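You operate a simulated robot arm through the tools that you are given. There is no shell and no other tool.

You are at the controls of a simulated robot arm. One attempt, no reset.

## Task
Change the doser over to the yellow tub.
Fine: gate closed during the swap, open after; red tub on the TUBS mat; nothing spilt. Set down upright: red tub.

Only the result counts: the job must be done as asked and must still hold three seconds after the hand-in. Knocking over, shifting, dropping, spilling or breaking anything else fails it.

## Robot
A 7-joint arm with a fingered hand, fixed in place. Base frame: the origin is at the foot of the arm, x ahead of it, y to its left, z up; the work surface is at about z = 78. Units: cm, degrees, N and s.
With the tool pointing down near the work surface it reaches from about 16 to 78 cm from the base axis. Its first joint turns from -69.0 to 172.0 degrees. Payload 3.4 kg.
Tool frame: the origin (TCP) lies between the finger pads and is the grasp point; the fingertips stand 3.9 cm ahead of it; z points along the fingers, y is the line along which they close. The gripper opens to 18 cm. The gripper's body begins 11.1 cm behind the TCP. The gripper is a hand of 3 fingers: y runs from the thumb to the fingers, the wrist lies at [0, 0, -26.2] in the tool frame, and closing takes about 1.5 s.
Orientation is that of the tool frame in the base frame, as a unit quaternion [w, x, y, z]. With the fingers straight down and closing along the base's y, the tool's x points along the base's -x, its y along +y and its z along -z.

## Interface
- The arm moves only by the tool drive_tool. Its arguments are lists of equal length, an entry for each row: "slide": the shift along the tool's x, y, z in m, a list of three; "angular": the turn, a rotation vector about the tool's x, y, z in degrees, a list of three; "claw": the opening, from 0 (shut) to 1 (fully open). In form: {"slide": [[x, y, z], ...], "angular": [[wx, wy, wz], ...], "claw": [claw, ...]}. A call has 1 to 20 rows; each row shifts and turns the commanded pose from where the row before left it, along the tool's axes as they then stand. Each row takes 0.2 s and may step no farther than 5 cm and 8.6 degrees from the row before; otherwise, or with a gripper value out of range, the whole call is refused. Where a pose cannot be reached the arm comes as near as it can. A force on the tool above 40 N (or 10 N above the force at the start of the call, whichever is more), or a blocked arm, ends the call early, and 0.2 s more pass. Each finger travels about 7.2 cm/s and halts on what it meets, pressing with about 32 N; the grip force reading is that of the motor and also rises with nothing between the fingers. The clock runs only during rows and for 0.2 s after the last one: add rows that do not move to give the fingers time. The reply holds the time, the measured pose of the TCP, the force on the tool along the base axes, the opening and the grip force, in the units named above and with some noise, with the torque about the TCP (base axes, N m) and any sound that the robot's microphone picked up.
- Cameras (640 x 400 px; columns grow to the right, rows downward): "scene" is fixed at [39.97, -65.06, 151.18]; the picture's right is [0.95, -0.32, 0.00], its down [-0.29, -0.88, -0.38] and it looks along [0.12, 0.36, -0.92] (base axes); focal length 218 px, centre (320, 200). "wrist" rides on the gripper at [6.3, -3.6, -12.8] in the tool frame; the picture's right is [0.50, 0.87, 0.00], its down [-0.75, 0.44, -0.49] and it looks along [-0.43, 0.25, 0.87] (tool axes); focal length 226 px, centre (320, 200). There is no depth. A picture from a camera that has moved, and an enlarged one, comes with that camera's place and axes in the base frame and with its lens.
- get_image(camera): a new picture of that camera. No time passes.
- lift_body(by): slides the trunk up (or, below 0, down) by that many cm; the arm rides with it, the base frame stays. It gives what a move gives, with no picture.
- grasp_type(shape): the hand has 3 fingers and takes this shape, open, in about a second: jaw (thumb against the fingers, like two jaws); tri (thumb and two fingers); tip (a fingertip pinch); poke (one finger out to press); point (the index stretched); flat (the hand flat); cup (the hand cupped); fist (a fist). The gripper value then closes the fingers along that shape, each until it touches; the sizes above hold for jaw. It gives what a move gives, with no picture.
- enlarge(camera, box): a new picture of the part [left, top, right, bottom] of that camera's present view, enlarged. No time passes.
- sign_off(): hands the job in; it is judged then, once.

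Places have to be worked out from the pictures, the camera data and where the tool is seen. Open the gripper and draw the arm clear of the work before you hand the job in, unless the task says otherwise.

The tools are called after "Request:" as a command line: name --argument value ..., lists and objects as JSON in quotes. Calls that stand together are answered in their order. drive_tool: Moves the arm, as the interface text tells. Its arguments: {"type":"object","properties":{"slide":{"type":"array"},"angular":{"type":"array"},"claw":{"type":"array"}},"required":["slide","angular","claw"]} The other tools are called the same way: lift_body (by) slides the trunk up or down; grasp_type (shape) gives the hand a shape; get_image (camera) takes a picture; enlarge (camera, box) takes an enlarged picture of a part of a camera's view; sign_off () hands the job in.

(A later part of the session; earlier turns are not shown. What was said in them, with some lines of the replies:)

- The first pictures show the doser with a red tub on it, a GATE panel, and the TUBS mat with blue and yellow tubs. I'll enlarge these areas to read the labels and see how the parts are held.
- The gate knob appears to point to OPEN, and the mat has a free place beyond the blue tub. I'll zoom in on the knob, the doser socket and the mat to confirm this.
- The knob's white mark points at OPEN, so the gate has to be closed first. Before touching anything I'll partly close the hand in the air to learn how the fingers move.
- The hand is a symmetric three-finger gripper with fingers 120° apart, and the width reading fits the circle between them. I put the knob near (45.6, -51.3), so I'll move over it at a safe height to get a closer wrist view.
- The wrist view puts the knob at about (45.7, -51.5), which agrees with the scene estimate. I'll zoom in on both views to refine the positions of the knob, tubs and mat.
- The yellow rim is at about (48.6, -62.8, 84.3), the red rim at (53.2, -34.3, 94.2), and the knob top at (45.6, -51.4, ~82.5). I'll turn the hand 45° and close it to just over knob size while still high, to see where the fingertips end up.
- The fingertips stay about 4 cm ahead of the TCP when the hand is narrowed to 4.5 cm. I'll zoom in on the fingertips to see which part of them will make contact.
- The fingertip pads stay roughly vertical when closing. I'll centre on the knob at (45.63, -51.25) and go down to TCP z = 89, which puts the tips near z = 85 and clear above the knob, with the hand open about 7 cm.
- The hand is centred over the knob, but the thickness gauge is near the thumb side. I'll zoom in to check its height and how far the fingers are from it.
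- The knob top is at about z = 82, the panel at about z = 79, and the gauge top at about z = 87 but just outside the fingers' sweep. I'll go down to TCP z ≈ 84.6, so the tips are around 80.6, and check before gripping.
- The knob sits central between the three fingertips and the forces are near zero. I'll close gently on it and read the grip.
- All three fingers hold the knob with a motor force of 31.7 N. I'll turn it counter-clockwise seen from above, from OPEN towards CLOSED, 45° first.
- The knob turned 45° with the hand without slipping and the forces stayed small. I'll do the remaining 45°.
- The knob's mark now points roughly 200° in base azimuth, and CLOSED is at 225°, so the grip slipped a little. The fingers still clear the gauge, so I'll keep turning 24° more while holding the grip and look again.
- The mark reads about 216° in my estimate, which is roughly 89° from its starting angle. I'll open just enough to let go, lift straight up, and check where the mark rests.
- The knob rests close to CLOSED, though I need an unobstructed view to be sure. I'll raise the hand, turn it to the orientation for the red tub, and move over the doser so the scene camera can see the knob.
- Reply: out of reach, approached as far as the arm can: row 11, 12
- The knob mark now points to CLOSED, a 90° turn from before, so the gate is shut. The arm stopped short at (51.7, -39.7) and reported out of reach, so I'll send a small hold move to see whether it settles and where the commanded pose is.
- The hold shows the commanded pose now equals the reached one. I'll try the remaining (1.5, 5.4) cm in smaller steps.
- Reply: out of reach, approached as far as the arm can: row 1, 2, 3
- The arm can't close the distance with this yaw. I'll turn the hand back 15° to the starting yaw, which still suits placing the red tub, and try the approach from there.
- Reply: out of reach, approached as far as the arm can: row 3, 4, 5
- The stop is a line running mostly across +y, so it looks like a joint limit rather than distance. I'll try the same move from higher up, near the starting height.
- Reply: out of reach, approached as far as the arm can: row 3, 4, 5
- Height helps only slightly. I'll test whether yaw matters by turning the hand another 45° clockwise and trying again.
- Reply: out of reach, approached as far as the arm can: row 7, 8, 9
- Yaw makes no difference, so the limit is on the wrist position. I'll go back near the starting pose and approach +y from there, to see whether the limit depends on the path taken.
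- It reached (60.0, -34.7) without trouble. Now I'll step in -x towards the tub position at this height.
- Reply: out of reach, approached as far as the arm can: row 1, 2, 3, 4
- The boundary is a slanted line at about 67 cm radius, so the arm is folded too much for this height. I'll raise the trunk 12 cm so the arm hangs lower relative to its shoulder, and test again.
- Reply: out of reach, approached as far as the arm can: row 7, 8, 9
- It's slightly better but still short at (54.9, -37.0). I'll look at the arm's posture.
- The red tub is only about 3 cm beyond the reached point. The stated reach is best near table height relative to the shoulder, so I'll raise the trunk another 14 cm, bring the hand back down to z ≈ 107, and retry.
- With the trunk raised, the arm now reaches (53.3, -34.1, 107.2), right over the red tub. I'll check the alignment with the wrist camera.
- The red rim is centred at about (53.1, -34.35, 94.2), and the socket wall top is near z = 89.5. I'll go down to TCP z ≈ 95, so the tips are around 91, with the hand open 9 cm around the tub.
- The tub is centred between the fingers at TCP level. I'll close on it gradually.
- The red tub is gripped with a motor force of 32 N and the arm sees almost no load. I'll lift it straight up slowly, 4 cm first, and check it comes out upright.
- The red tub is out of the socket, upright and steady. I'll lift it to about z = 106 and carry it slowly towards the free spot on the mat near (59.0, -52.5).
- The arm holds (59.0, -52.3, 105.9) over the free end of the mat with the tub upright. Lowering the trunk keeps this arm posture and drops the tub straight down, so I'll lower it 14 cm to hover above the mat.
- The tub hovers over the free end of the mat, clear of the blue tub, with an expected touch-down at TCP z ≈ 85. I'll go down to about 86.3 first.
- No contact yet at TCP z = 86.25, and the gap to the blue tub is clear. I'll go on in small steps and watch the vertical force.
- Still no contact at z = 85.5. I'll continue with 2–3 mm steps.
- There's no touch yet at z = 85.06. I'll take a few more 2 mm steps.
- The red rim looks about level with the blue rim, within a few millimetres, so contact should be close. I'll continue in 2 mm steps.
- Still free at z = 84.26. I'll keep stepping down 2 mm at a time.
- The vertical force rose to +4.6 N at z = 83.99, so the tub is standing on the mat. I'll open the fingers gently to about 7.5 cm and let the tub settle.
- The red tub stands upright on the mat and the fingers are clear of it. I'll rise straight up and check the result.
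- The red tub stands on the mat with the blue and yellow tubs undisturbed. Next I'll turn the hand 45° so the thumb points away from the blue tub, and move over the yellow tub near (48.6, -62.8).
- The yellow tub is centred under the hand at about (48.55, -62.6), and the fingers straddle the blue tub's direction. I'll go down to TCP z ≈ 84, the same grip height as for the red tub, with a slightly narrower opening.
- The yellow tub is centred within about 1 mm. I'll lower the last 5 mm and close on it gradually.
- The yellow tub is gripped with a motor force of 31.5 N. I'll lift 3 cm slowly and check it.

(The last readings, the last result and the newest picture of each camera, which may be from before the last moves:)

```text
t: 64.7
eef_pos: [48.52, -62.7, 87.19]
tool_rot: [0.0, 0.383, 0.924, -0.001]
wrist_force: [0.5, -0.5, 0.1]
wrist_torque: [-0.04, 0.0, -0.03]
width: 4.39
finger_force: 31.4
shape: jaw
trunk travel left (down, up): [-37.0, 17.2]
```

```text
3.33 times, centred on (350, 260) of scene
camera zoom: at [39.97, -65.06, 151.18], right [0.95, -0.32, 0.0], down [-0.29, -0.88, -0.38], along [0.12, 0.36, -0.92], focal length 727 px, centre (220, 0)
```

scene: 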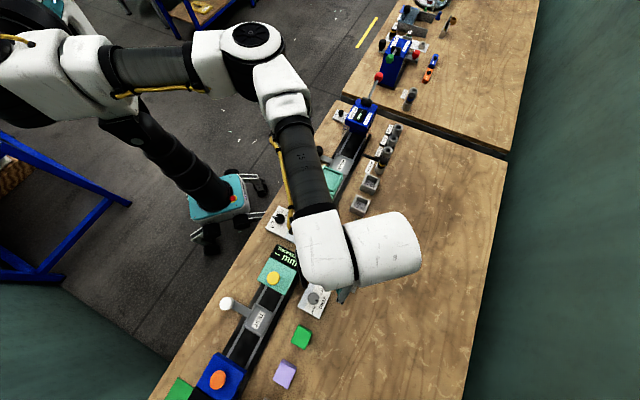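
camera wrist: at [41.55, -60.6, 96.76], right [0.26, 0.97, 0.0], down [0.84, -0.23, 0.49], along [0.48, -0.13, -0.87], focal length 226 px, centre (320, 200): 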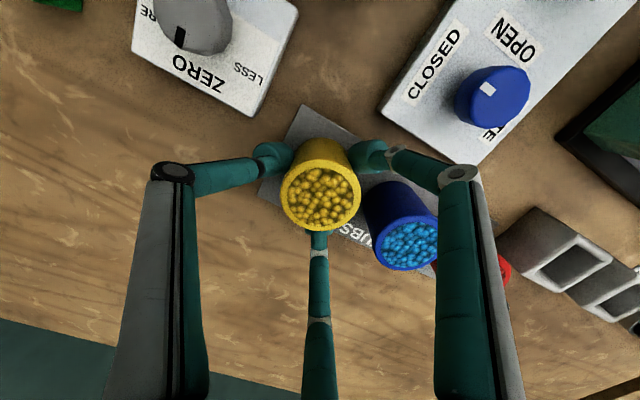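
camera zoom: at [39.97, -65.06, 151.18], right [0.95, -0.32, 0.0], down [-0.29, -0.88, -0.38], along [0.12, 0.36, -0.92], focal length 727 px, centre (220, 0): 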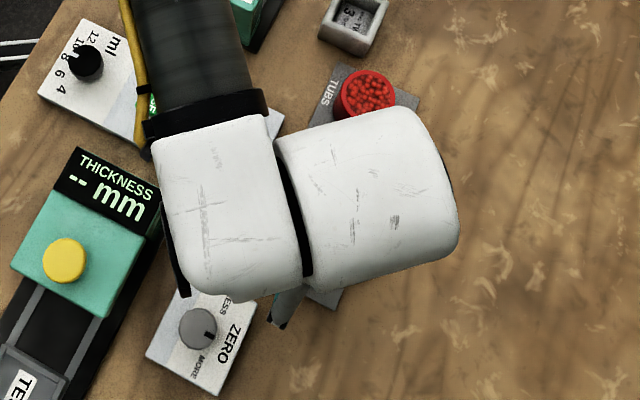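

The yellow tub is held firmly and upright. I'll raise the trunk 14 cm, back to the height that reaches the doser.

Request:
lift_body --by 7

Request:
lift_body --by 7

Request:
get_image --camera "wrist"

```text
t: 65.8
eef_pos: [48.57, -62.54, 94.17]
tool_rot: [0.001, 0.383, 0.924, 0.0]
wrist_force: [-0.1, 0.4, -0.3]
wrist_torque: [-0.05, 0.03, -0.01]
width: 4.41
finger_force: 32.2
shape: jaw
trunk travel left (down, up): [-44.0, 10.2]
```

```text
t: 66.9
eef_pos: [48.62, -62.62, 101.08]
tool_rot: [0.0, 0.384, 0.924, 0.0]
wrist_force: [0.2, 0.8, -0.8]
wrist_torque: [0.0, 0.01, 0.02]
width: 4.41
finger_force: 31.8
shape: jaw
trunk travel left (down, up): [-51.0, 3.2]
```

```text
taken
camera wrist: at [41.59, -60.61, 113.96], right [0.26, 0.97, 0.0], down [0.84, -0.23, 0.49], along [0.48, -0.13, -0.87], focal length 226 px, centre (320, 200)
```

wrist: 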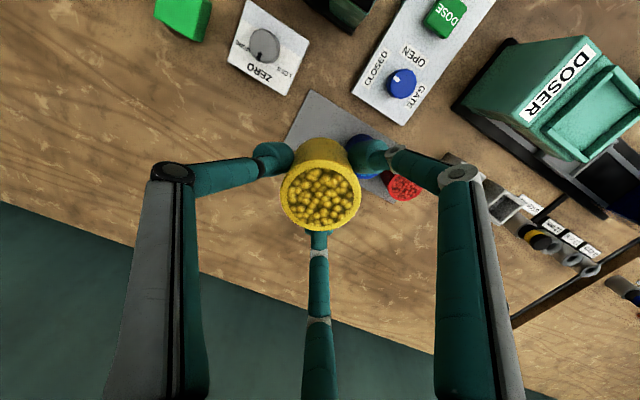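

The tub is still upright at z = 101. I'll carry it slowly to above the doser socket at (53.03, -34.45), rising to about 105 on the way.

Request:
drive_tool --slide '[[0.004, 0.006, -0.01], [0.01, 0.014, -0.01], [0.012, 0.0165, -0.01], [0.012, 0.0165, -0.01], [0.012, 0.0165, 0], [0.012, 0.0165, 0], [0.012, 0.0165, 0], [0.012, 0.0165, 0], [0.012, 0.0165, 0], [0.012, 0.0165, 0], [0.012, 0.0165, 0], [0.012, 0.0165, 0], [0.012, 0.0165, 0], [0.012, 0.0165, 0], [0.0094, 0.0124, 0], [0, 0, 0], [0, 0, 0]]' --angular '[[0, 0, 0], [0, 0, 0], [0, 0, 0], [0, 0, 0], [0, 0, 0], [0, 0, 0], [0, 0, 0], [0, 0, 0], [0, 0, 0], [0, 0, 0], [0, 0, 0], [0, 0, 0], [0, 0, 0], [0, 0, 0], [0, 0, 0], [0, 0, 0], [0, 0, 0]]' --claw '[0.15, 0.15, 0.15, 0.15, 0.15, 0.15, 0.15, 0.15, 0.15, 0.15, 0.15, 0.15, 0.15, 0.15, 0.15, 0.15, 0.15]'

Request:
get_image --camera "wrist"

Request:
enlarge --camera "scene" --box '[280, 90, 400, 220]'

```text
t: 70.5
eef_pos: [53.14, -34.54, 105.27]
tool_rot: [0.001, 0.383, 0.924, 0.0]
wrist_force: [0.2, -0.4, -0.9]
wrist_torque: [0.0, 0.01, 0.02]
width: 4.37
finger_force: 32.0
shape: jaw
trunk travel left (down, up): [-51.0, 3.2]
```

```text
taken
camera wrist: at [46.05, -32.52, 117.95], right [0.26, 0.97, 0.0], down [0.84, -0.23, 0.49], along [0.48, -0.13, -0.87], focal length 226 px, centre (320, 200)
```

wrist: 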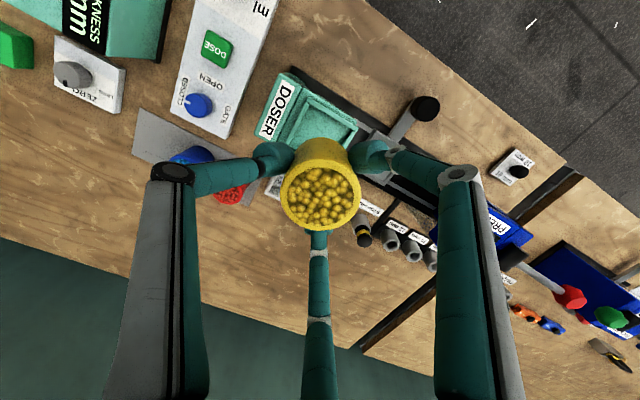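

```text
3.08 times, centred on (340, 155) of scene
camera zoom: at [39.97, -65.06, 151.18], right [0.95, -0.32, 0.0], down [-0.29, -0.88, -0.38], along [0.12, 0.36, -0.92], focal length 671 px, centre (258, 338)
```

zoom: 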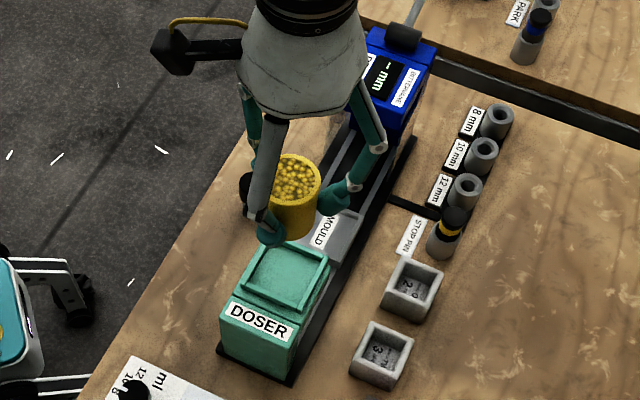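

The yellow tub is over the socket at the same xy where the red tub was lifted out. I'll go down to TCP z ≈ 95.8, just above the expected seat at about 95.0.

Request:
drive_tool --slide '[[0, 0, 0.015], [0, 0, 0.02], [0, 0, 0.02], [0, 0, 0.018], [0, 0, 0.012], [0, 0, 0.008], [0, 0, 0], [0, 0, 0]]' --angular '[[0, 0, 0], [0, 0, 0], [0, 0, 0], [0, 0, 0], [0, 0, 0], [0, 0, 0], [0, 0, 0], [0, 0, 0]]' --claw '[0.15, 0.15, 0.15, 0.15, 0.15, 0.15, 0.15, 0.15]'

Request:
get_image --camera "wrist"

Request:
enlarge --camera "scene" --box '[290, 130, 370, 220]'

```text
t: 72.3
eef_pos: [53.19, -34.5, 95.85]
tool_rot: [0.001, 0.384, 0.924, -0.001]
wrist_force: [-0.2, 0.8, -1.0]
wrist_torque: [-0.03, -0.04, 0.01]
width: 4.38
finger_force: 32.2
shape: jaw
trunk travel left (down, up): [-51.0, 3.2]
```

```text
taken
camera wrist: at [45.99, -32.48, 108.65], right [0.26, 0.97, 0.0], down [0.84, -0.23, 0.49], along [0.48, -0.13, -0.87], focal length 226 px, centre (320, 200)
```

wrist: 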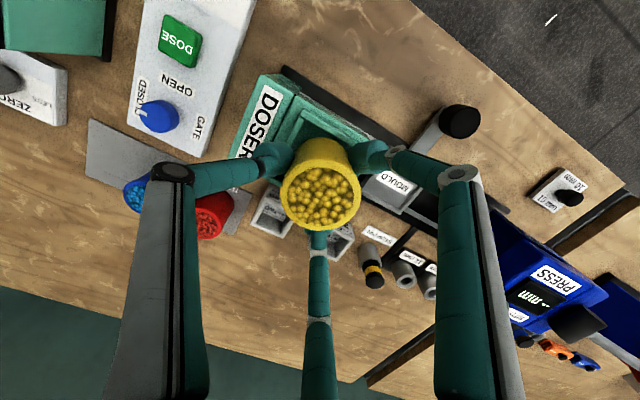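

```text
4.44 times, centred on (330, 175) of scene
camera zoom: at [39.97, -65.06, 151.18], right [0.95, -0.32, 0.0], down [-0.29, -0.88, -0.38], along [0.12, 0.36, -0.92], focal length 970 px, centre (276, 311)
```

zoom: 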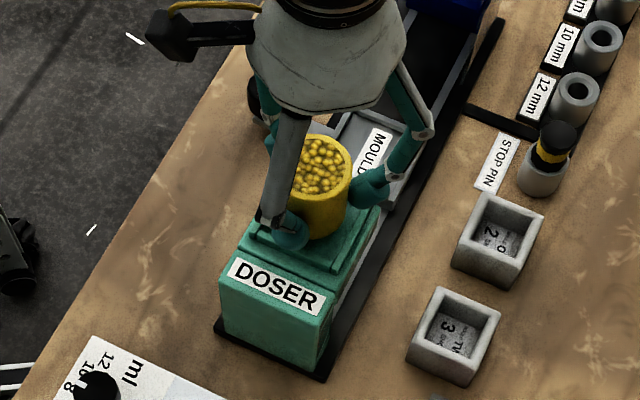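

Before seating it I want to see the tub's base against the socket walls, since the recess is only a bit wider than the tub. I'll zoom in closely from both cameras.

Request:
enlarge --camera "scene" --box '[315, 155, 355, 195]'

Request:
enlarge --camera "wrist" --box '[230, 70, 410, 240]'

```text
10.00 times, centred on (335, 175) of scene
camera zoom: at [39.97, -65.06, 151.18], right [0.95, -0.32, 0.0], down [-0.29, -0.88, -0.38], along [0.12, 0.36, -0.92], focal length 2182 px, centre (170, 450)
```

zoom: 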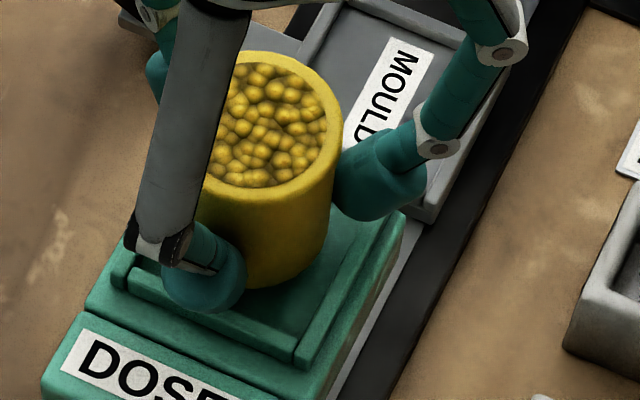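

```text
2.35 times, centred on (320, 155) of wrist
camera zoom: at [45.99, -32.48, 108.65], right [0.26, 0.97, 0.0], down [0.84, -0.23, 0.49], along [0.48, -0.13, -0.87], focal length 532 px, centre (320, 306)
```

zoom: 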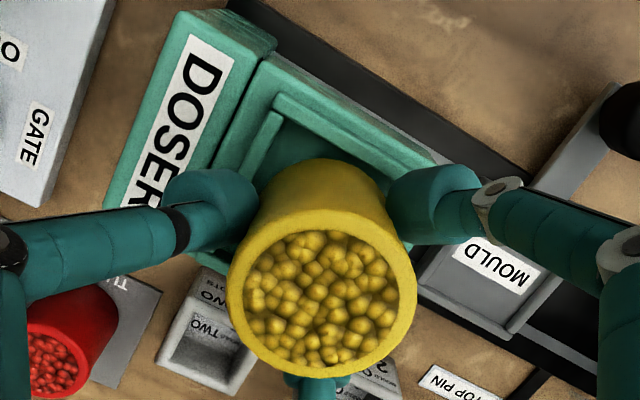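

The tub base has clear space to the walls on all visible sides. I'll go down in small steps until I feel the seat.

Request:
drive_tool --slide '[[0, 0, 0.004], [0, 0, 0]]' --angular '[[0, 0, 0], [0, 0, 0]]' --claw '[0.15, 0.15]'

Request:
drive_tool --slide '[[0, 0, 0.002], [0, 0, 0]]' --angular '[[0, 0, 0], [0, 0, 0]]' --claw '[0.15, 0.15]'

Request:
drive_tool --slide '[[0, 0, 0.002], [0, 0, 0]]' --angular '[[0, 0, 0], [0, 0, 0]]' --claw '[0.15, 0.15]'

```text
t: 72.9
eef_pos: [53.12, -34.43, 95.57]
tool_rot: [0.001, 0.384, 0.923, 0.0]
wrist_force: [0.3, -0.8, -1.1]
wrist_torque: [0.0, -0.01, -0.01]
width: 4.4
finger_force: 32.1
shape: jaw
trunk travel left (down, up): [-51.0, 3.2]
```

```text
t: 73.5
eef_pos: [53.08, -34.5, 95.25]
tool_rot: [0.0, 0.383, 0.924, -0.001]
wrist_force: [0.0, 0.4, -0.6]
wrist_torque: [0.0, -0.01, 0.01]
width: 4.38
finger_force: 32.1
shape: jaw
trunk travel left (down, up): [-51.0, 3.2]
```

```text
t: 74.1
eef_pos: [53.15, -34.47, 95.08]
tool_rot: [0.001, 0.384, 0.923, 0.0]
wrist_force: [-0.3, -0.3, -1.0]
wrist_torque: [-0.01, 0.03, -0.04]
width: 4.39
finger_force: 31.9
shape: jaw
trunk travel left (down, up): [-51.0, 3.2]
```

No contact yet at z = 95.08. I'll take the next 1–2 mm steps.

Request:
drive_tool --slide '[[0, 0, 0.0015], [0, 0, 0]]' --angular '[[0, 0, 0], [0, 0, 0]]' --claw '[0.15, 0.15]'

Request:
drive_tool --slide '[[0, 0, 0.0015], [0, 0, 0]]' --angular '[[0, 0, 0], [0, 0, 0]]' --claw '[0.15, 0.15]'

```text
t: 74.7
eef_pos: [53.12, -34.55, 94.85]
tool_rot: [0.001, 0.382, 0.924, 0.0]
wrist_force: [0.1, -0.6, -0.2]
wrist_torque: [0.0, 0.03, -0.03]
width: 4.38
finger_force: 31.9
shape: jaw
trunk travel left (down, up): [-51.0, 3.2]
```

```text
t: 75.3
eef_pos: [53.15, -34.54, 94.75]
tool_rot: [0.001, 0.384, 0.923, -0.001]
wrist_force: [-0.3, -0.2, 4.3]
wrist_torque: [-0.03, 0.05, -0.03]
width: 4.39
finger_force: 32.0
shape: jaw
trunk travel left (down, up): [-51.0, 3.2]
```

The vertical force rose to +4.3 N at z = 94.75, so the tub is on the socket floor. I'll check the picture before letting go.

Request:
enlarge --camera "scene" --box '[300, 135, 365, 220]'

Request:
enlarge --camera "wrist" --box '[230, 70, 410, 240]'

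```text
4.71 times, centred on (332, 178) of scene
camera zoom: at [39.97, -65.06, 151.18], right [0.95, -0.32, 0.0], down [-0.29, -0.88, -0.38], along [0.12, 0.36, -0.92], focal length 1027 px, centre (261, 306)
```

zoom: 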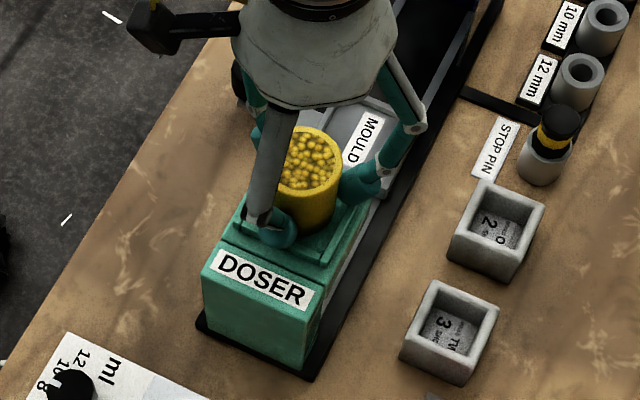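

```text
2.35 times, centred on (320, 155) of wrist
camera zoom: at [46.02, -32.47, 107.59], right [0.26, 0.97, 0.0], down [0.84, -0.23, 0.49], along [0.48, -0.13, -0.87], focal length 532 px, centre (320, 306)
```

zoom: 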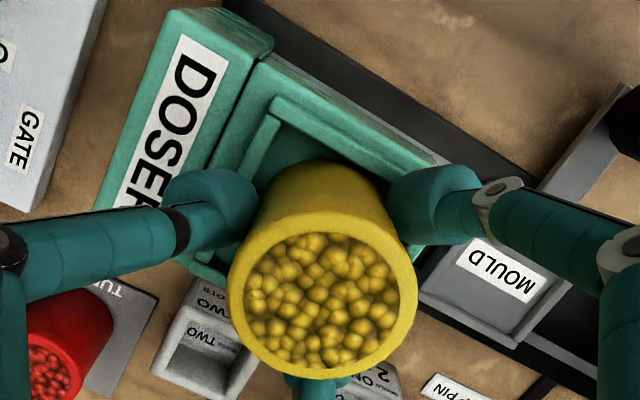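

The yellow tub sits within about 2 mm of where the red one was. I'll open the fingers gently.

Request:
drive_tool --slide '[[0, 0, 0], [0, 0, 0], [0, 0, 0], [0, 0, 0], [0, 0, 0], [0, 0, 0], [0, 0, 0]]' --angular '[[0, 0, 0], [0, 0, 0], [0, 0, 0], [0, 0, 0], [0, 0, 0], [0, 0, 0], [0, 0, 0]]' --claw '[0.22, 0.26, 0.3, 0.35, 0.4, 0.44, 0.44]'

Request:
get_image --camera "wrist"

Request:
enlarge --camera "scene" --box '[300, 135, 365, 220]'

```text
t: 76.9
eef_pos: [53.08, -34.56, 94.88]
tool_rot: [0.0, 0.383, 0.924, -0.001]
wrist_force: [0.7, 0.0, 0.0]
wrist_torque: [0.03, 0.0, 0.01]
width: 7.81
finger_force: 0.0
shape: jaw
trunk travel left (down, up): [-51.0, 3.2]
```

```text
taken
camera wrist: at [46.02, -32.47, 107.54], right [0.26, 0.97, 0.0], down [0.84, -0.23, 0.49], along [0.48, -0.13, -0.87], focal length 226 px, centre (320, 200)
```

wrist: 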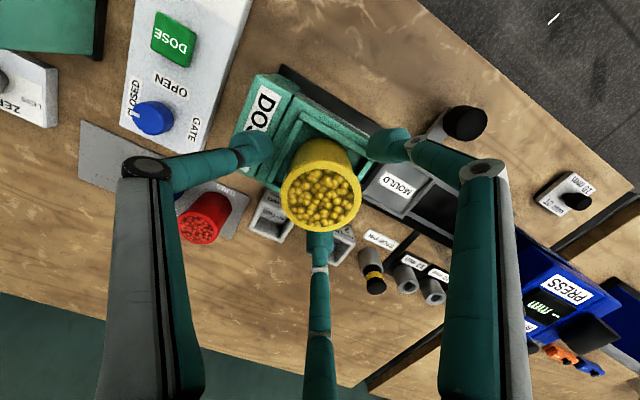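

```text
4.71 times, centred on (332, 178) of scene
camera zoom: at [39.97, -65.06, 151.18], right [0.95, -0.32, 0.0], down [-0.29, -0.88, -0.38], along [0.12, 0.36, -0.92], focal length 1027 px, centre (261, 306)
```

zoom: 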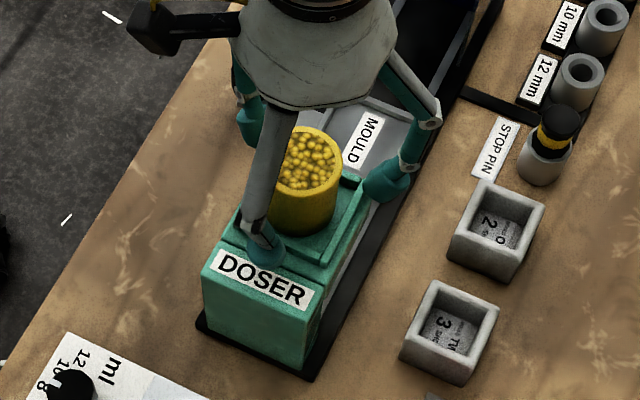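

The yellow tub stands free and upright in the doser. I'll rise straight up 11 cm, then move over the gate knob.

Request:
drive_tool --slide '[[0, 0, -0.01], [0, 0, -0.02], [0, 0, -0.03], [0, 0, -0.03], [0, 0, -0.02], [0, 0, 0], [-0.0111, -0.0285, 0], [-0.0111, -0.0285, 0], [-0.0111, -0.0285, 0], [-0.0111, -0.0285, 0], [-0.0111, -0.0285, 0], [-0.0111, -0.0285, 0], [0, 0, 0], [0, 0, 0]]' --angular '[[0, 0, 0], [0, 0, 0], [0, 0, 0], [0, 0, 0], [0, 0, 0], [0, 0, 0], [0, 0, 0], [0, 0, 0], [0, 0, 0], [0, 0, 0], [0, 0, 0], [0, 0, 0], [0, 0, 0], [0, 0, 0]]' --claw '[0.44, 0.44, 0.44, 0.44, 0.44, 0.44, 0.44, 0.44, 0.44, 0.44, 0.44, 0.44, 0.44, 0.44]'

Request:
get_image --camera "scene"

Request:
enlarge --camera "scene" --box '[300, 135, 385, 300]'

```text
t: 79.9
eef_pos: [45.68, -51.11, 105.94]
tool_rot: [0.002, 0.383, 0.924, -0.001]
wrist_force: [-0.1, -0.3, 0.2]
wrist_torque: [-0.02, 0.0, 0.04]
width: 7.85
finger_force: 0.2
shape: jaw
trunk travel left (down, up): [-51.0, 3.2]
```

```text
taken
```

scene: 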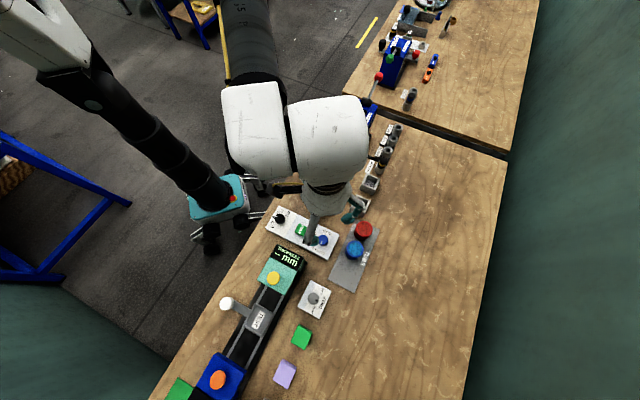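

```text
2.42 times, centred on (342, 218) of scene
camera zoom: at [39.97, -65.06, 151.18], right [0.95, -0.32, 0.0], down [-0.29, -0.88, -0.38], along [0.12, 0.36, -0.92], focal length 529 px, centre (266, 158)
```

zoom: 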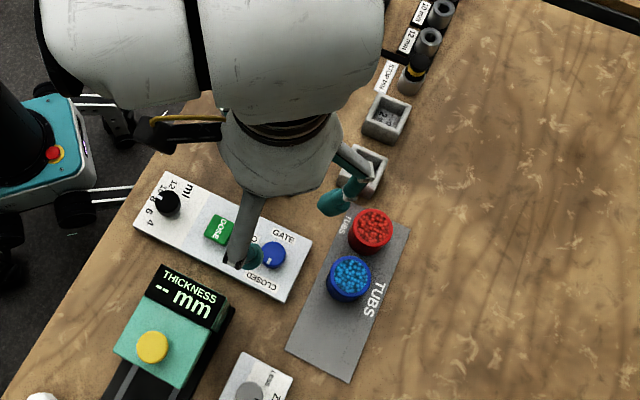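

The red tub stands on the mat, and I'm above the knob. I'll turn the hand 100° counter-clockwise so I have room to turn the knob clockwise, and narrow the fingers.

Request:
drive_tool --slide '[[0, 0, 0], [0, 0, 0], [0, 0, 0], [0, 0, 0], [0, 0, 0], [0, 0, 0], [0, 0, 0], [0, 0, 0], [0, 0, 0], [0, 0, 0], [0, 0, 0], [0, 0, 0], [0, 0, 0], [0, 0, 0]]' --angular '[[0, 0, -8.0], [0, 0, -8.0], [0, 0, -8.0], [0, 0, -8.0], [0, 0, -8.0], [0, 0, -8.0], [0, 0, -8.0], [0, 0, -8.0], [0, 0, -8.0], [0, 0, -8.0], [0, 0, -8.0], [0, 0, -8.0], [0, 0, -4.0], [0, 0, 0]]' --claw '[0.4, 0.36, 0.32, 0.3, 0.3, 0.3, 0.3, 0.3, 0.3, 0.3, 0.3, 0.3, 0.3, 0.3]'

Request:
lift_body --by -14

Request:
get_image --camera "wrist"

Request:
enlarge --camera "wrist" --box '[220, 80, 420, 220]'

Request:
enlarge --camera "scene" --box '[250, 180, 390, 290]'

```text
t: 82.9
eef_pos: [45.72, -51.28, 105.76]
tool_rot: [0.001, -0.462, 0.887, -0.001]
wrist_force: [0.3, -0.1, -0.1]
wrist_torque: [0.03, 0.03, -0.01]
width: 5.45
finger_force: 0.2
shape: jaw
trunk travel left (down, up): [-51.0, 3.2]
```

```text
t: 84.6
eef_pos: [45.63, -51.27, 91.87]
tool_rot: [0.001, -0.461, 0.887, -0.001]
wrist_force: [-0.2, 0.5, -0.5]
wrist_torque: [-0.02, -0.02, -0.02]
width: 5.47
finger_force: 0.0
shape: jaw
trunk travel left (down, up): [-37.0, 17.2]
```

```text
taken
camera wrist: at [44.93, -58.31, 104.65], right [-1.0, 0.09, 0.0], down [0.08, 0.87, 0.49], along [0.05, 0.49, -0.87], focal length 226 px, centre (320, 200)
```

wrist: 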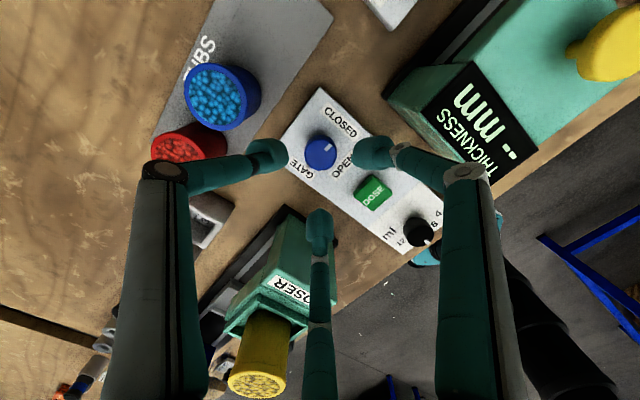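

```text
2.86 times, centred on (320, 150) of wrist
camera zoom: at [44.93, -58.31, 104.65], right [-1.0, 0.09, 0.0], down [0.08, 0.87, 0.49], along [0.05, 0.49, -0.87], focal length 646 px, centre (320, 343)
```

zoom: 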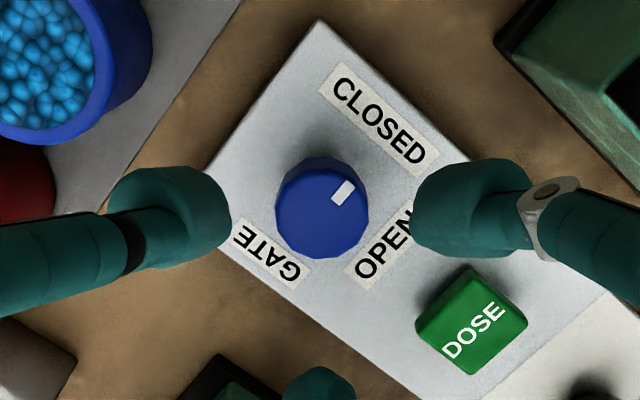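

```text
3.64 times, centred on (320, 235) of scene
camera zoom: at [39.97, -65.06, 151.18], right [0.95, -0.32, 0.0], down [-0.29, -0.88, -0.38], along [0.12, 0.36, -0.92], focal length 793 px, centre (320, 73)
```

zoom: 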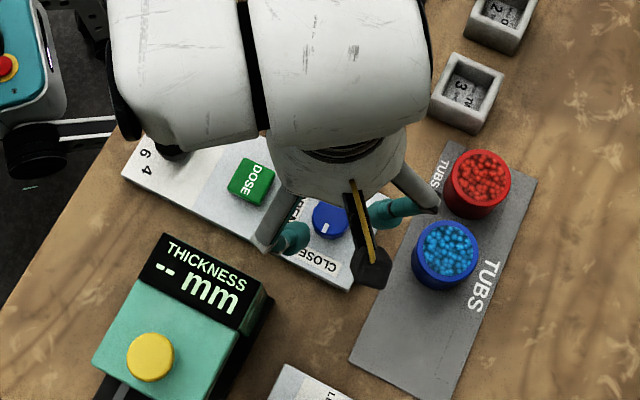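

The mark is still on CLOSED and the knob is centred. I'll go down to TCP z ≈ 84.7 with the fingers narrowed to 5.5 cm.

Request:
drive_tool --slide '[[0, 0, 0.02], [0, 0, 0.02], [0, 0, 0.015], [0, 0, 0.01], [0, 0, 0.0068], [0, 0, 0], [0, 0, 0]]' --angular '[[0, 0, 0], [0, 0, 0], [0, 0, 0], [0, 0, 0], [0, 0, 0], [0, 0, 0], [0, 0, 0]]' --claw '[0.3, 0.3, 0.3, 0.3, 0.3, 0.3, 0.3]'

Request:
get_image --camera "wrist"

Request:
enlarge --camera "wrist" --box '[220, 100, 420, 240]'

Request:
enlarge --camera "scene" --box '[250, 200, 370, 290]'

```text
t: 86.2
eef_pos: [45.67, -51.21, 84.45]
tool_rot: [0.0, -0.461, 0.888, -0.001]
wrist_force: [0.2, 0.5, -0.7]
wrist_torque: [0.01, -0.02, 0.02]
width: 5.45
finger_force: 0.1
shape: jaw
trunk travel left (down, up): [-37.0, 17.2]
```

```text
taken
camera wrist: at [44.97, -58.36, 97.37], right [-1.0, 0.09, 0.0], down [0.08, 0.87, 0.49], along [0.04, 0.49, -0.87], focal length 226 px, centre (320, 200)
```

wrist: 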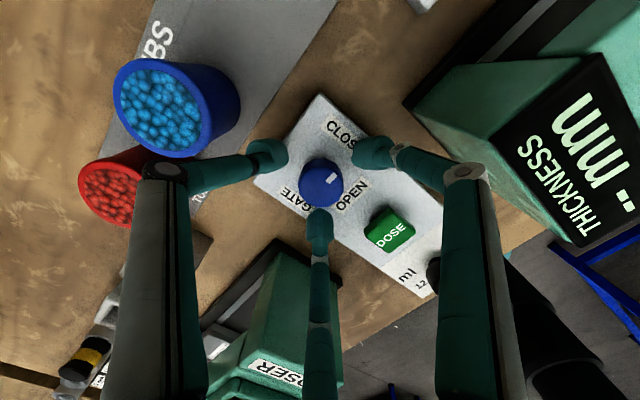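

```text
2.86 times, centred on (320, 170) of wrist
camera zoom: at [44.97, -58.36, 97.37], right [-1.0, 0.09, 0.0], down [0.08, 0.87, 0.49], along [0.04, 0.49, -0.87], focal length 646 px, centre (320, 286)
```

zoom: 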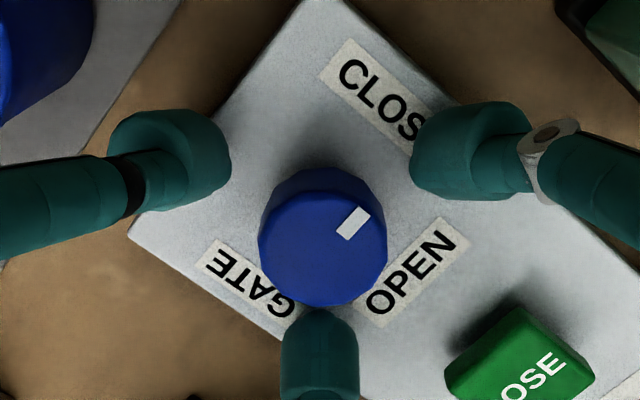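

```text
4.44 times, centred on (310, 245) of scene
camera zoom: at [39.97, -65.06, 151.18], right [0.95, -0.32, 0.0], down [-0.29, -0.88, -0.38], along [0.12, 0.36, -0.92], focal length 970 px, centre (364, 0)
```

zoom: 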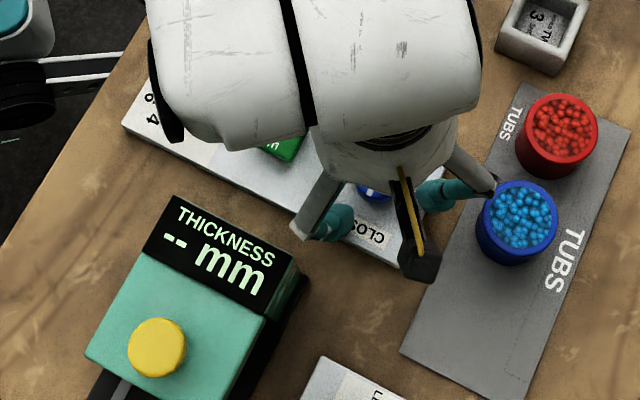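

The knob is central and nothing touches. I'll close on it.

Request:
drive_tool --slide '[[0, 0, 0], [0, 0, 0], [0, 0, 0], [0, 0, 0], [0, 0, 0]]' --angular '[[0, 0, 0], [0, 0, 0], [0, 0, 0], [0, 0, 0], [0, 0, 0]]' --claw '[0.24, 0.18, 0.12, 0.08, 0.08]'

Request:
drive_tool --slide '[[0, 0, 0], [0, 0, 0], [0, 0, 0], [0, 0, 0], [0, 0, 0], [0, 0, 0], [0, 0, 0], [0, 0, 0], [0, 0, 0], [0, 0, 0]]' --angular '[[0, 0, 5], [0, 0, 5], [0, 0, 5], [0, 0, 5], [0, 0, 5], [0, 0, 5], [0, 0, 5], [0, 0, 5], [0, 0, 5], [0, 0, 0]]' --claw '[0.08, 0.08, 0.08, 0.08, 0.08, 0.08, 0.08, 0.08, 0.08, 0.08]'

Request:
enlarge --camera "wrist" --box '[220, 100, 420, 240]'

```text
t: 87.4
eef_pos: [45.66, -51.31, 84.57]
tool_rot: [0.001, -0.461, 0.887, -0.001]
wrist_force: [-0.2, 0.4, -3.6]
wrist_torque: [0.02, 0.01, -0.02]
width: 2.6
finger_force: 32.2
shape: jaw
trunk travel left (down, up): [-37.0, 17.2]
```

```text
t: 89.6
eef_pos: [45.66, -51.28, 84.61]
tool_rot: [0.0, -0.087, 0.996, -0.001]
wrist_force: [-1.5, -0.7, -5.6]
wrist_torque: [-0.04, 0.05, -0.02]
width: 2.57
finger_force: 32.3
shape: jaw
trunk travel left (down, up): [-37.0, 17.2]
```

```text
2.86 times, centred on (320, 170) of wrist
camera zoom: at [40.03, -55.79, 97.36], right [-0.64, 0.77, 0.0], down [0.67, 0.56, 0.49], along [0.38, 0.31, -0.87], focal length 646 px, centre (320, 286)
```

zoom: 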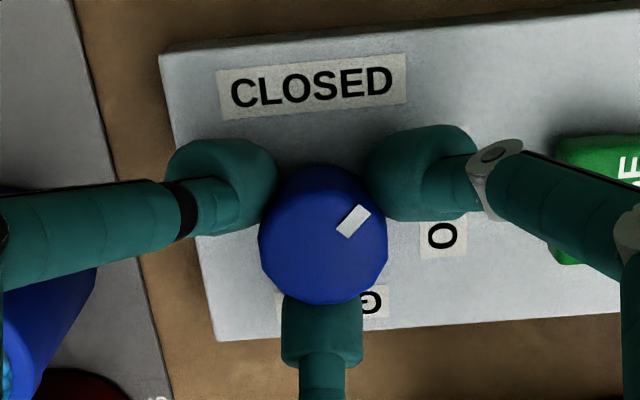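

The knob followed the full 45° without slipping. I'll turn the remaining 45° clockwise.

Request:
drive_tool --slide '[[0, 0, 0], [0, 0, 0], [0, 0, 0], [0, 0, 0], [0, 0, 0], [0, 0, 0], [0, 0, 0], [0, 0, 0], [0, 0, 0], [0, 0, 0]]' --angular '[[0, 0, 5], [0, 0, 5], [0, 0, 5], [0, 0, 5], [0, 0, 5], [0, 0, 5], [0, 0, 5], [0, 0, 5], [0, 0, 5], [0, 0, 0]]' --claw '[0.08, 0.08, 0.08, 0.08, 0.08, 0.08, 0.08, 0.08, 0.08, 0.08]'

Request:
get_image --camera "wrist"

Request:
enlarge --camera "wrist" --box '[220, 100, 420, 240]'

```text
t: 91.8
eef_pos: [45.62, -51.36, 84.6]
tool_rot: [0.001, 0.302, 0.953, 0.0]
wrist_force: [-3.8, 0.2, -6.2]
wrist_torque: [-0.03, 0.16, 0.02]
width: 2.56
finger_force: 32.3
shape: jaw
trunk travel left (down, up): [-37.0, 17.2]
```

```text
taken
camera wrist: at [38.38, -50.5, 97.36], right [0.09, 1.0, 0.0], down [0.87, -0.08, 0.49], along [0.49, -0.05, -0.87], focal length 226 px, centre (320, 200)
```

wrist: 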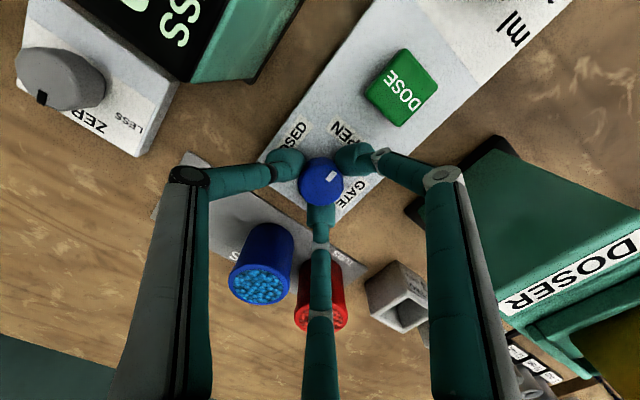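

```text
2.86 times, centred on (320, 170) of wrist
camera zoom: at [38.38, -50.5, 97.36], right [0.09, 1.0, 0.0], down [0.87, -0.08, 0.49], along [0.49, -0.05, -0.87], focal length 646 px, centre (320, 286)
```

zoom: 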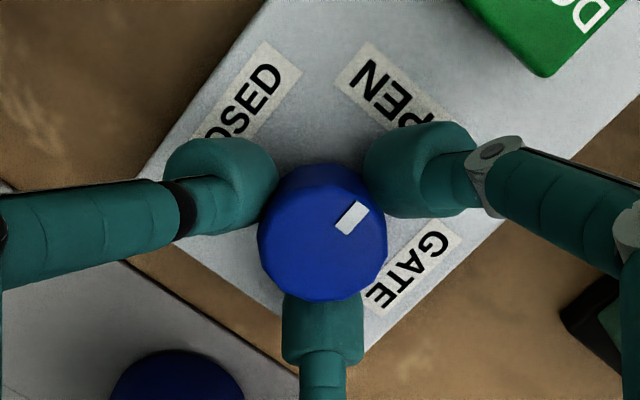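

The mark is back at about 127° azimuth by my measure, the same as at the start, which is OPEN. I'll let go gently and lift away to check.

Request:
drive_tool --slide '[[0, 0, 0], [0, 0, 0], [0, 0, 0], [0, 0, 0], [0, 0, -0.015], [0, 0, -0.025], [0, 0, -0.03], [0, 0, -0.03], [0, 0, 0]]' --angular '[[0, 0, 0], [0, 0, 0], [0, 0, 0], [0, 0, 0], [0, 0, 0], [0, 0, 0], [0, 0, 0], [0, 0, 0], [0, 0, 0]]' --claw '[0.16, 0.22, 0.26, 0.26, 0.26, 0.26, 0.26, 0.26, 0.26]'

Request:
get_image --camera "wrist"

Request:
enlarge --camera "wrist" --box '[240, 80, 400, 180]'

```text
t: 93.8
eef_pos: [45.54, -51.21, 94.61]
tool_rot: [0.001, 0.301, 0.954, 0.0]
wrist_force: [0.1, 0.4, -0.1]
wrist_torque: [-0.02, 0.04, 0.02]
width: 4.66
finger_force: 0.0
shape: jaw
trunk travel left (down, up): [-37.0, 17.2]
```

```text
taken
camera wrist: at [38.41, -50.42, 107.4], right [0.09, 1.0, 0.0], down [0.87, -0.08, 0.49], along [0.49, -0.04, -0.87], focal length 226 px, centre (320, 200)
```

wrist: 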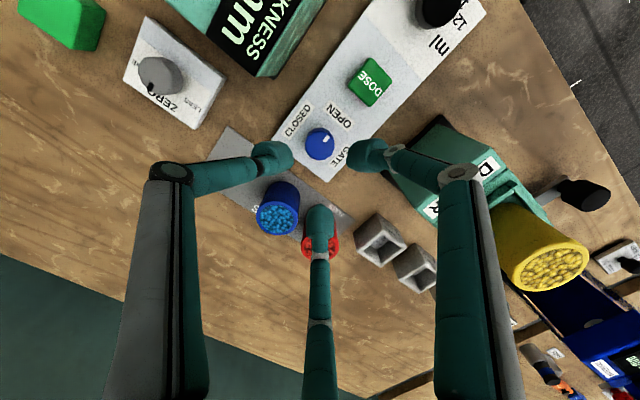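

```text
4.00 times, centred on (320, 130) of wrist
camera zoom: at [38.41, -50.42, 107.4], right [0.09, 1.0, 0.0], down [0.87, -0.08, 0.49], along [0.49, -0.04, -0.87], focal length 904 px, centre (320, 480)
```

zoom: 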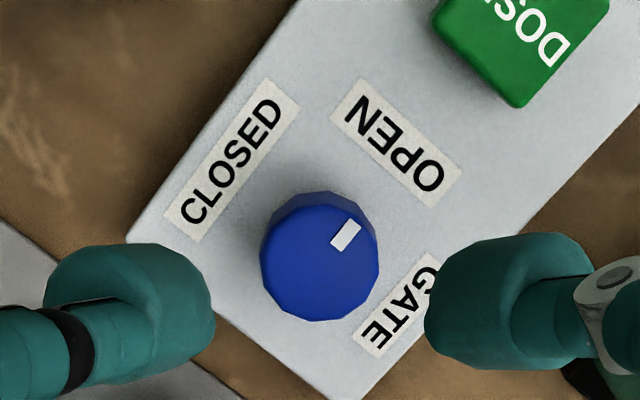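

The mark points at OPEN. I'll open the hand, rise well clear, and move back to near the starting pose so the scene camera can check everything.

Request:
drive_tool --slide '[[0, 0, -0.04], [0, 0, -0.04], [0, 0, -0.04], [0, 0, -0.04], [0, 0, -0.04], [-0.0118, 0.0337, 0], [-0.0118, 0.0337, 0], [-0.0118, 0.0337, 0], [-0.0118, 0.0337, 0], [-0.0118, 0.0337, 0], [0, 0, 0], [0, 0, 0]]' --angular '[[0, 0, 0], [0, 0, 0], [0, 0, 0], [0, 0, 0], [0, 0, 0], [0, 0, 0], [0, 0, 0], [0, 0, 0], [0, 0, 0], [0, 0, 0], [0, 0, 0], [0, 0, 0]]' --claw '[0.4, 0.6, 0.8, 1.0, 1.0, 1.0, 1.0, 1.0, 1.0, 1.0, 1.0, 1.0]'

Request:
get_image --camera "scene"

Request:
enlarge --camera "scene" --box '[296, 218, 346, 260]'

Request:
enlarge --camera "scene" --box '[290, 120, 400, 310]'

Request:
enlarge --camera "scene" --box '[300, 135, 365, 220]'

```text
t: 96.4
eef_pos: [60.22, -40.73, 114.56]
tool_rot: [0.001, 0.301, 0.954, -0.002]
wrist_force: [0.1, 0.2, -0.3]
wrist_torque: [0.01, 0.0, 0.02]
width: 18.0
finger_force: 0.1
shape: jaw
trunk travel left (down, up): [-37.0, 17.2]
```

```text
taken
```

scene: 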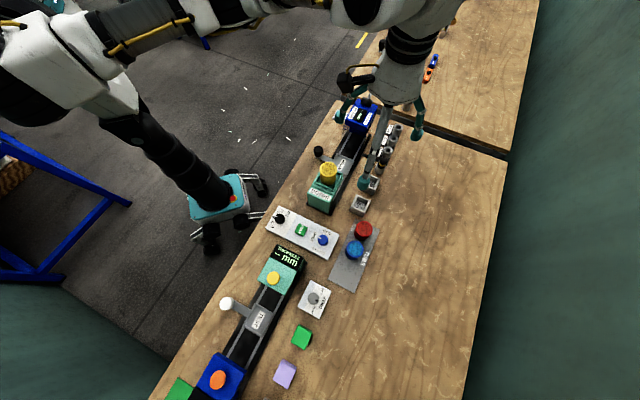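

```text
9.52 times, centred on (321, 239) of scene
camera zoom: at [39.97, -65.06, 151.18], right [0.95, -0.32, 0.0], down [-0.29, -0.88, -0.38], along [0.12, 0.36, -0.92], focal length 2078 px, centre (310, -171)
```

zoom: 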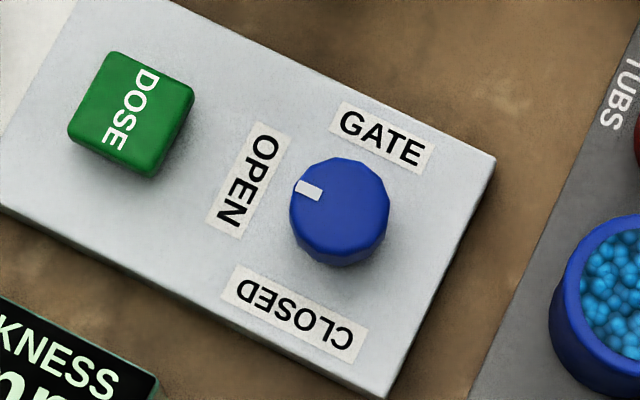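

```text
2.11 times, centred on (345, 215) of scene
camera zoom: at [39.97, -65.06, 151.18], right [0.95, -0.32, 0.0], down [-0.29, -0.88, -0.38], along [0.12, 0.36, -0.92], focal length 459 px, centre (267, 168)
```

zoom: 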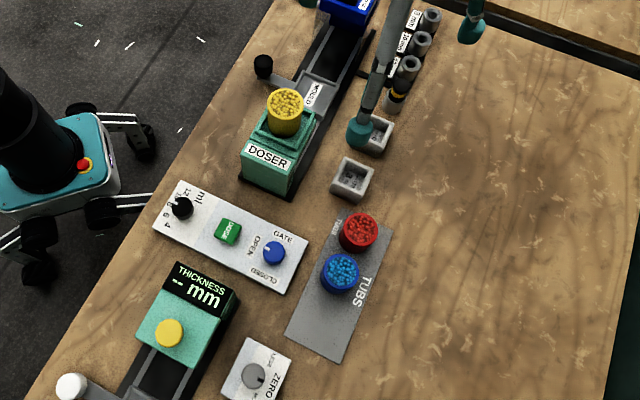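

```text
4.71 times, centred on (332, 178) of scene
camera zoom: at [39.97, -65.06, 151.18], right [0.95, -0.32, 0.0], down [-0.29, -0.88, -0.38], along [0.12, 0.36, -0.92], focal length 1027 px, centre (261, 306)
```

zoom: 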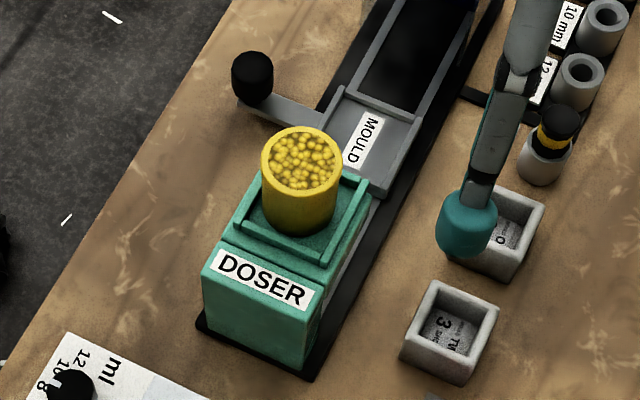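

The knob's mark matches its starting OPEN position, the yellow tub stands in the socket, and the red tub is on the mat. I'll take one last close look for spills or tilt.

Request:
enlarge --camera "scene" --box '[312, 155, 352, 195]'

Request:
enlarge --camera "scene" --box '[325, 210, 385, 300]'

Request:
get_image --camera "wrist"

```text
10.00 times, centred on (332, 175) of scene
camera zoom: at [39.97, -65.06, 151.18], right [0.95, -0.32, 0.0], down [-0.29, -0.88, -0.38], along [0.12, 0.36, -0.92], focal length 2182 px, centre (200, 450)
```

zoom: 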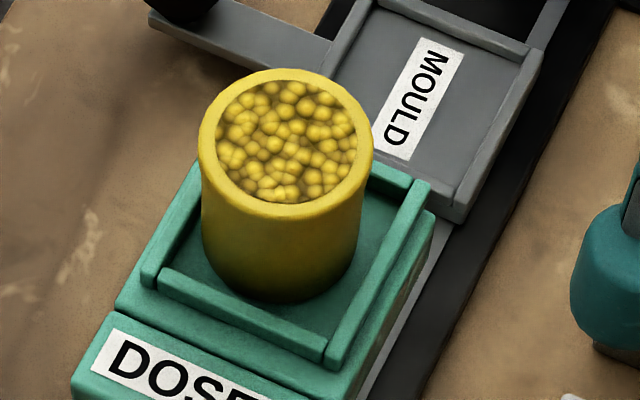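

```text
4.44 times, centred on (355, 255) of scene
camera zoom: at [39.97, -65.06, 151.18], right [0.95, -0.32, 0.0], down [-0.29, -0.88, -0.38], along [0.12, 0.36, -0.92], focal length 970 px, centre (164, -44)
```

zoom: 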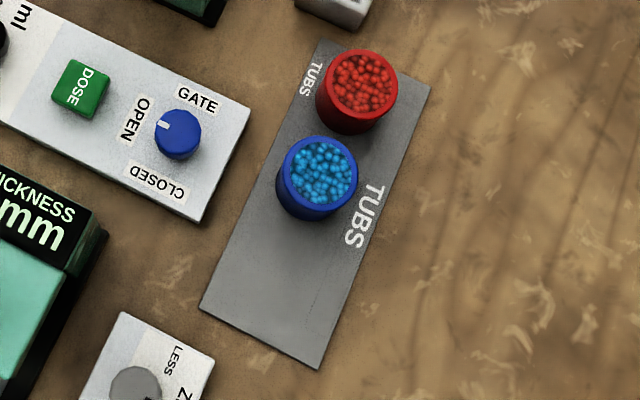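

```text
taken
camera wrist: at [52.93, -39.98, 127.34], right [0.09, 1.0, 0.0], down [0.87, -0.08, 0.49], along [0.49, -0.04, -0.87], focal length 226 px, centre (320, 200)
```

wrist: 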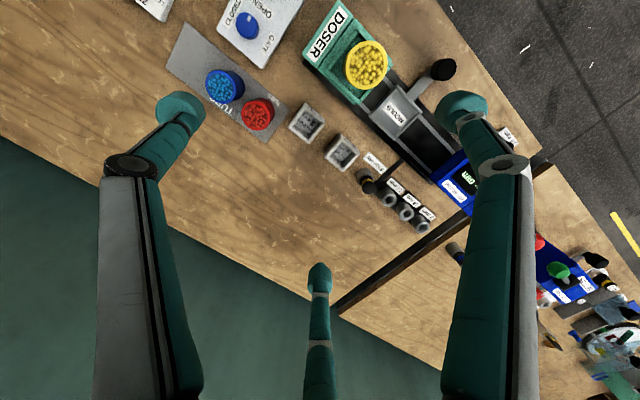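

Both views show the finished state:
- **Yellow tub:** upright inside the doser socket.
- **Red tub:** upright on the TUBS mat beside the undisturbed blue tub.
- **Gate:** mark on OPEN.
- **Spills:** none visible.

The hand is open and well clear, so I'll hand the job in.

Request:
sign_off

```text
The job is handed in.
```

The doser is changed over to the yellow tub, and I've handed the job in. The hand-in returned no verdict, so what follows is from the last pictures before it.

- **Gate:** I closed it before touching either tub and reopened it after the yellow tub was seated. The knob's mark is back where it started, on OPEN.
- **Red tub:** it stands upright on the TUBS mat, beside the blue tub.
- **Yellow tub:** it sits upright in the doser socket, about 2 mm from where the red tub was.
- **Surroundings:** I saw nothing spilt and nothing else moved. The hand is open and clear of the work.

The trunk is still about 12 cm above its starting height. I raised it because the arm could not reach the doser from the original height.
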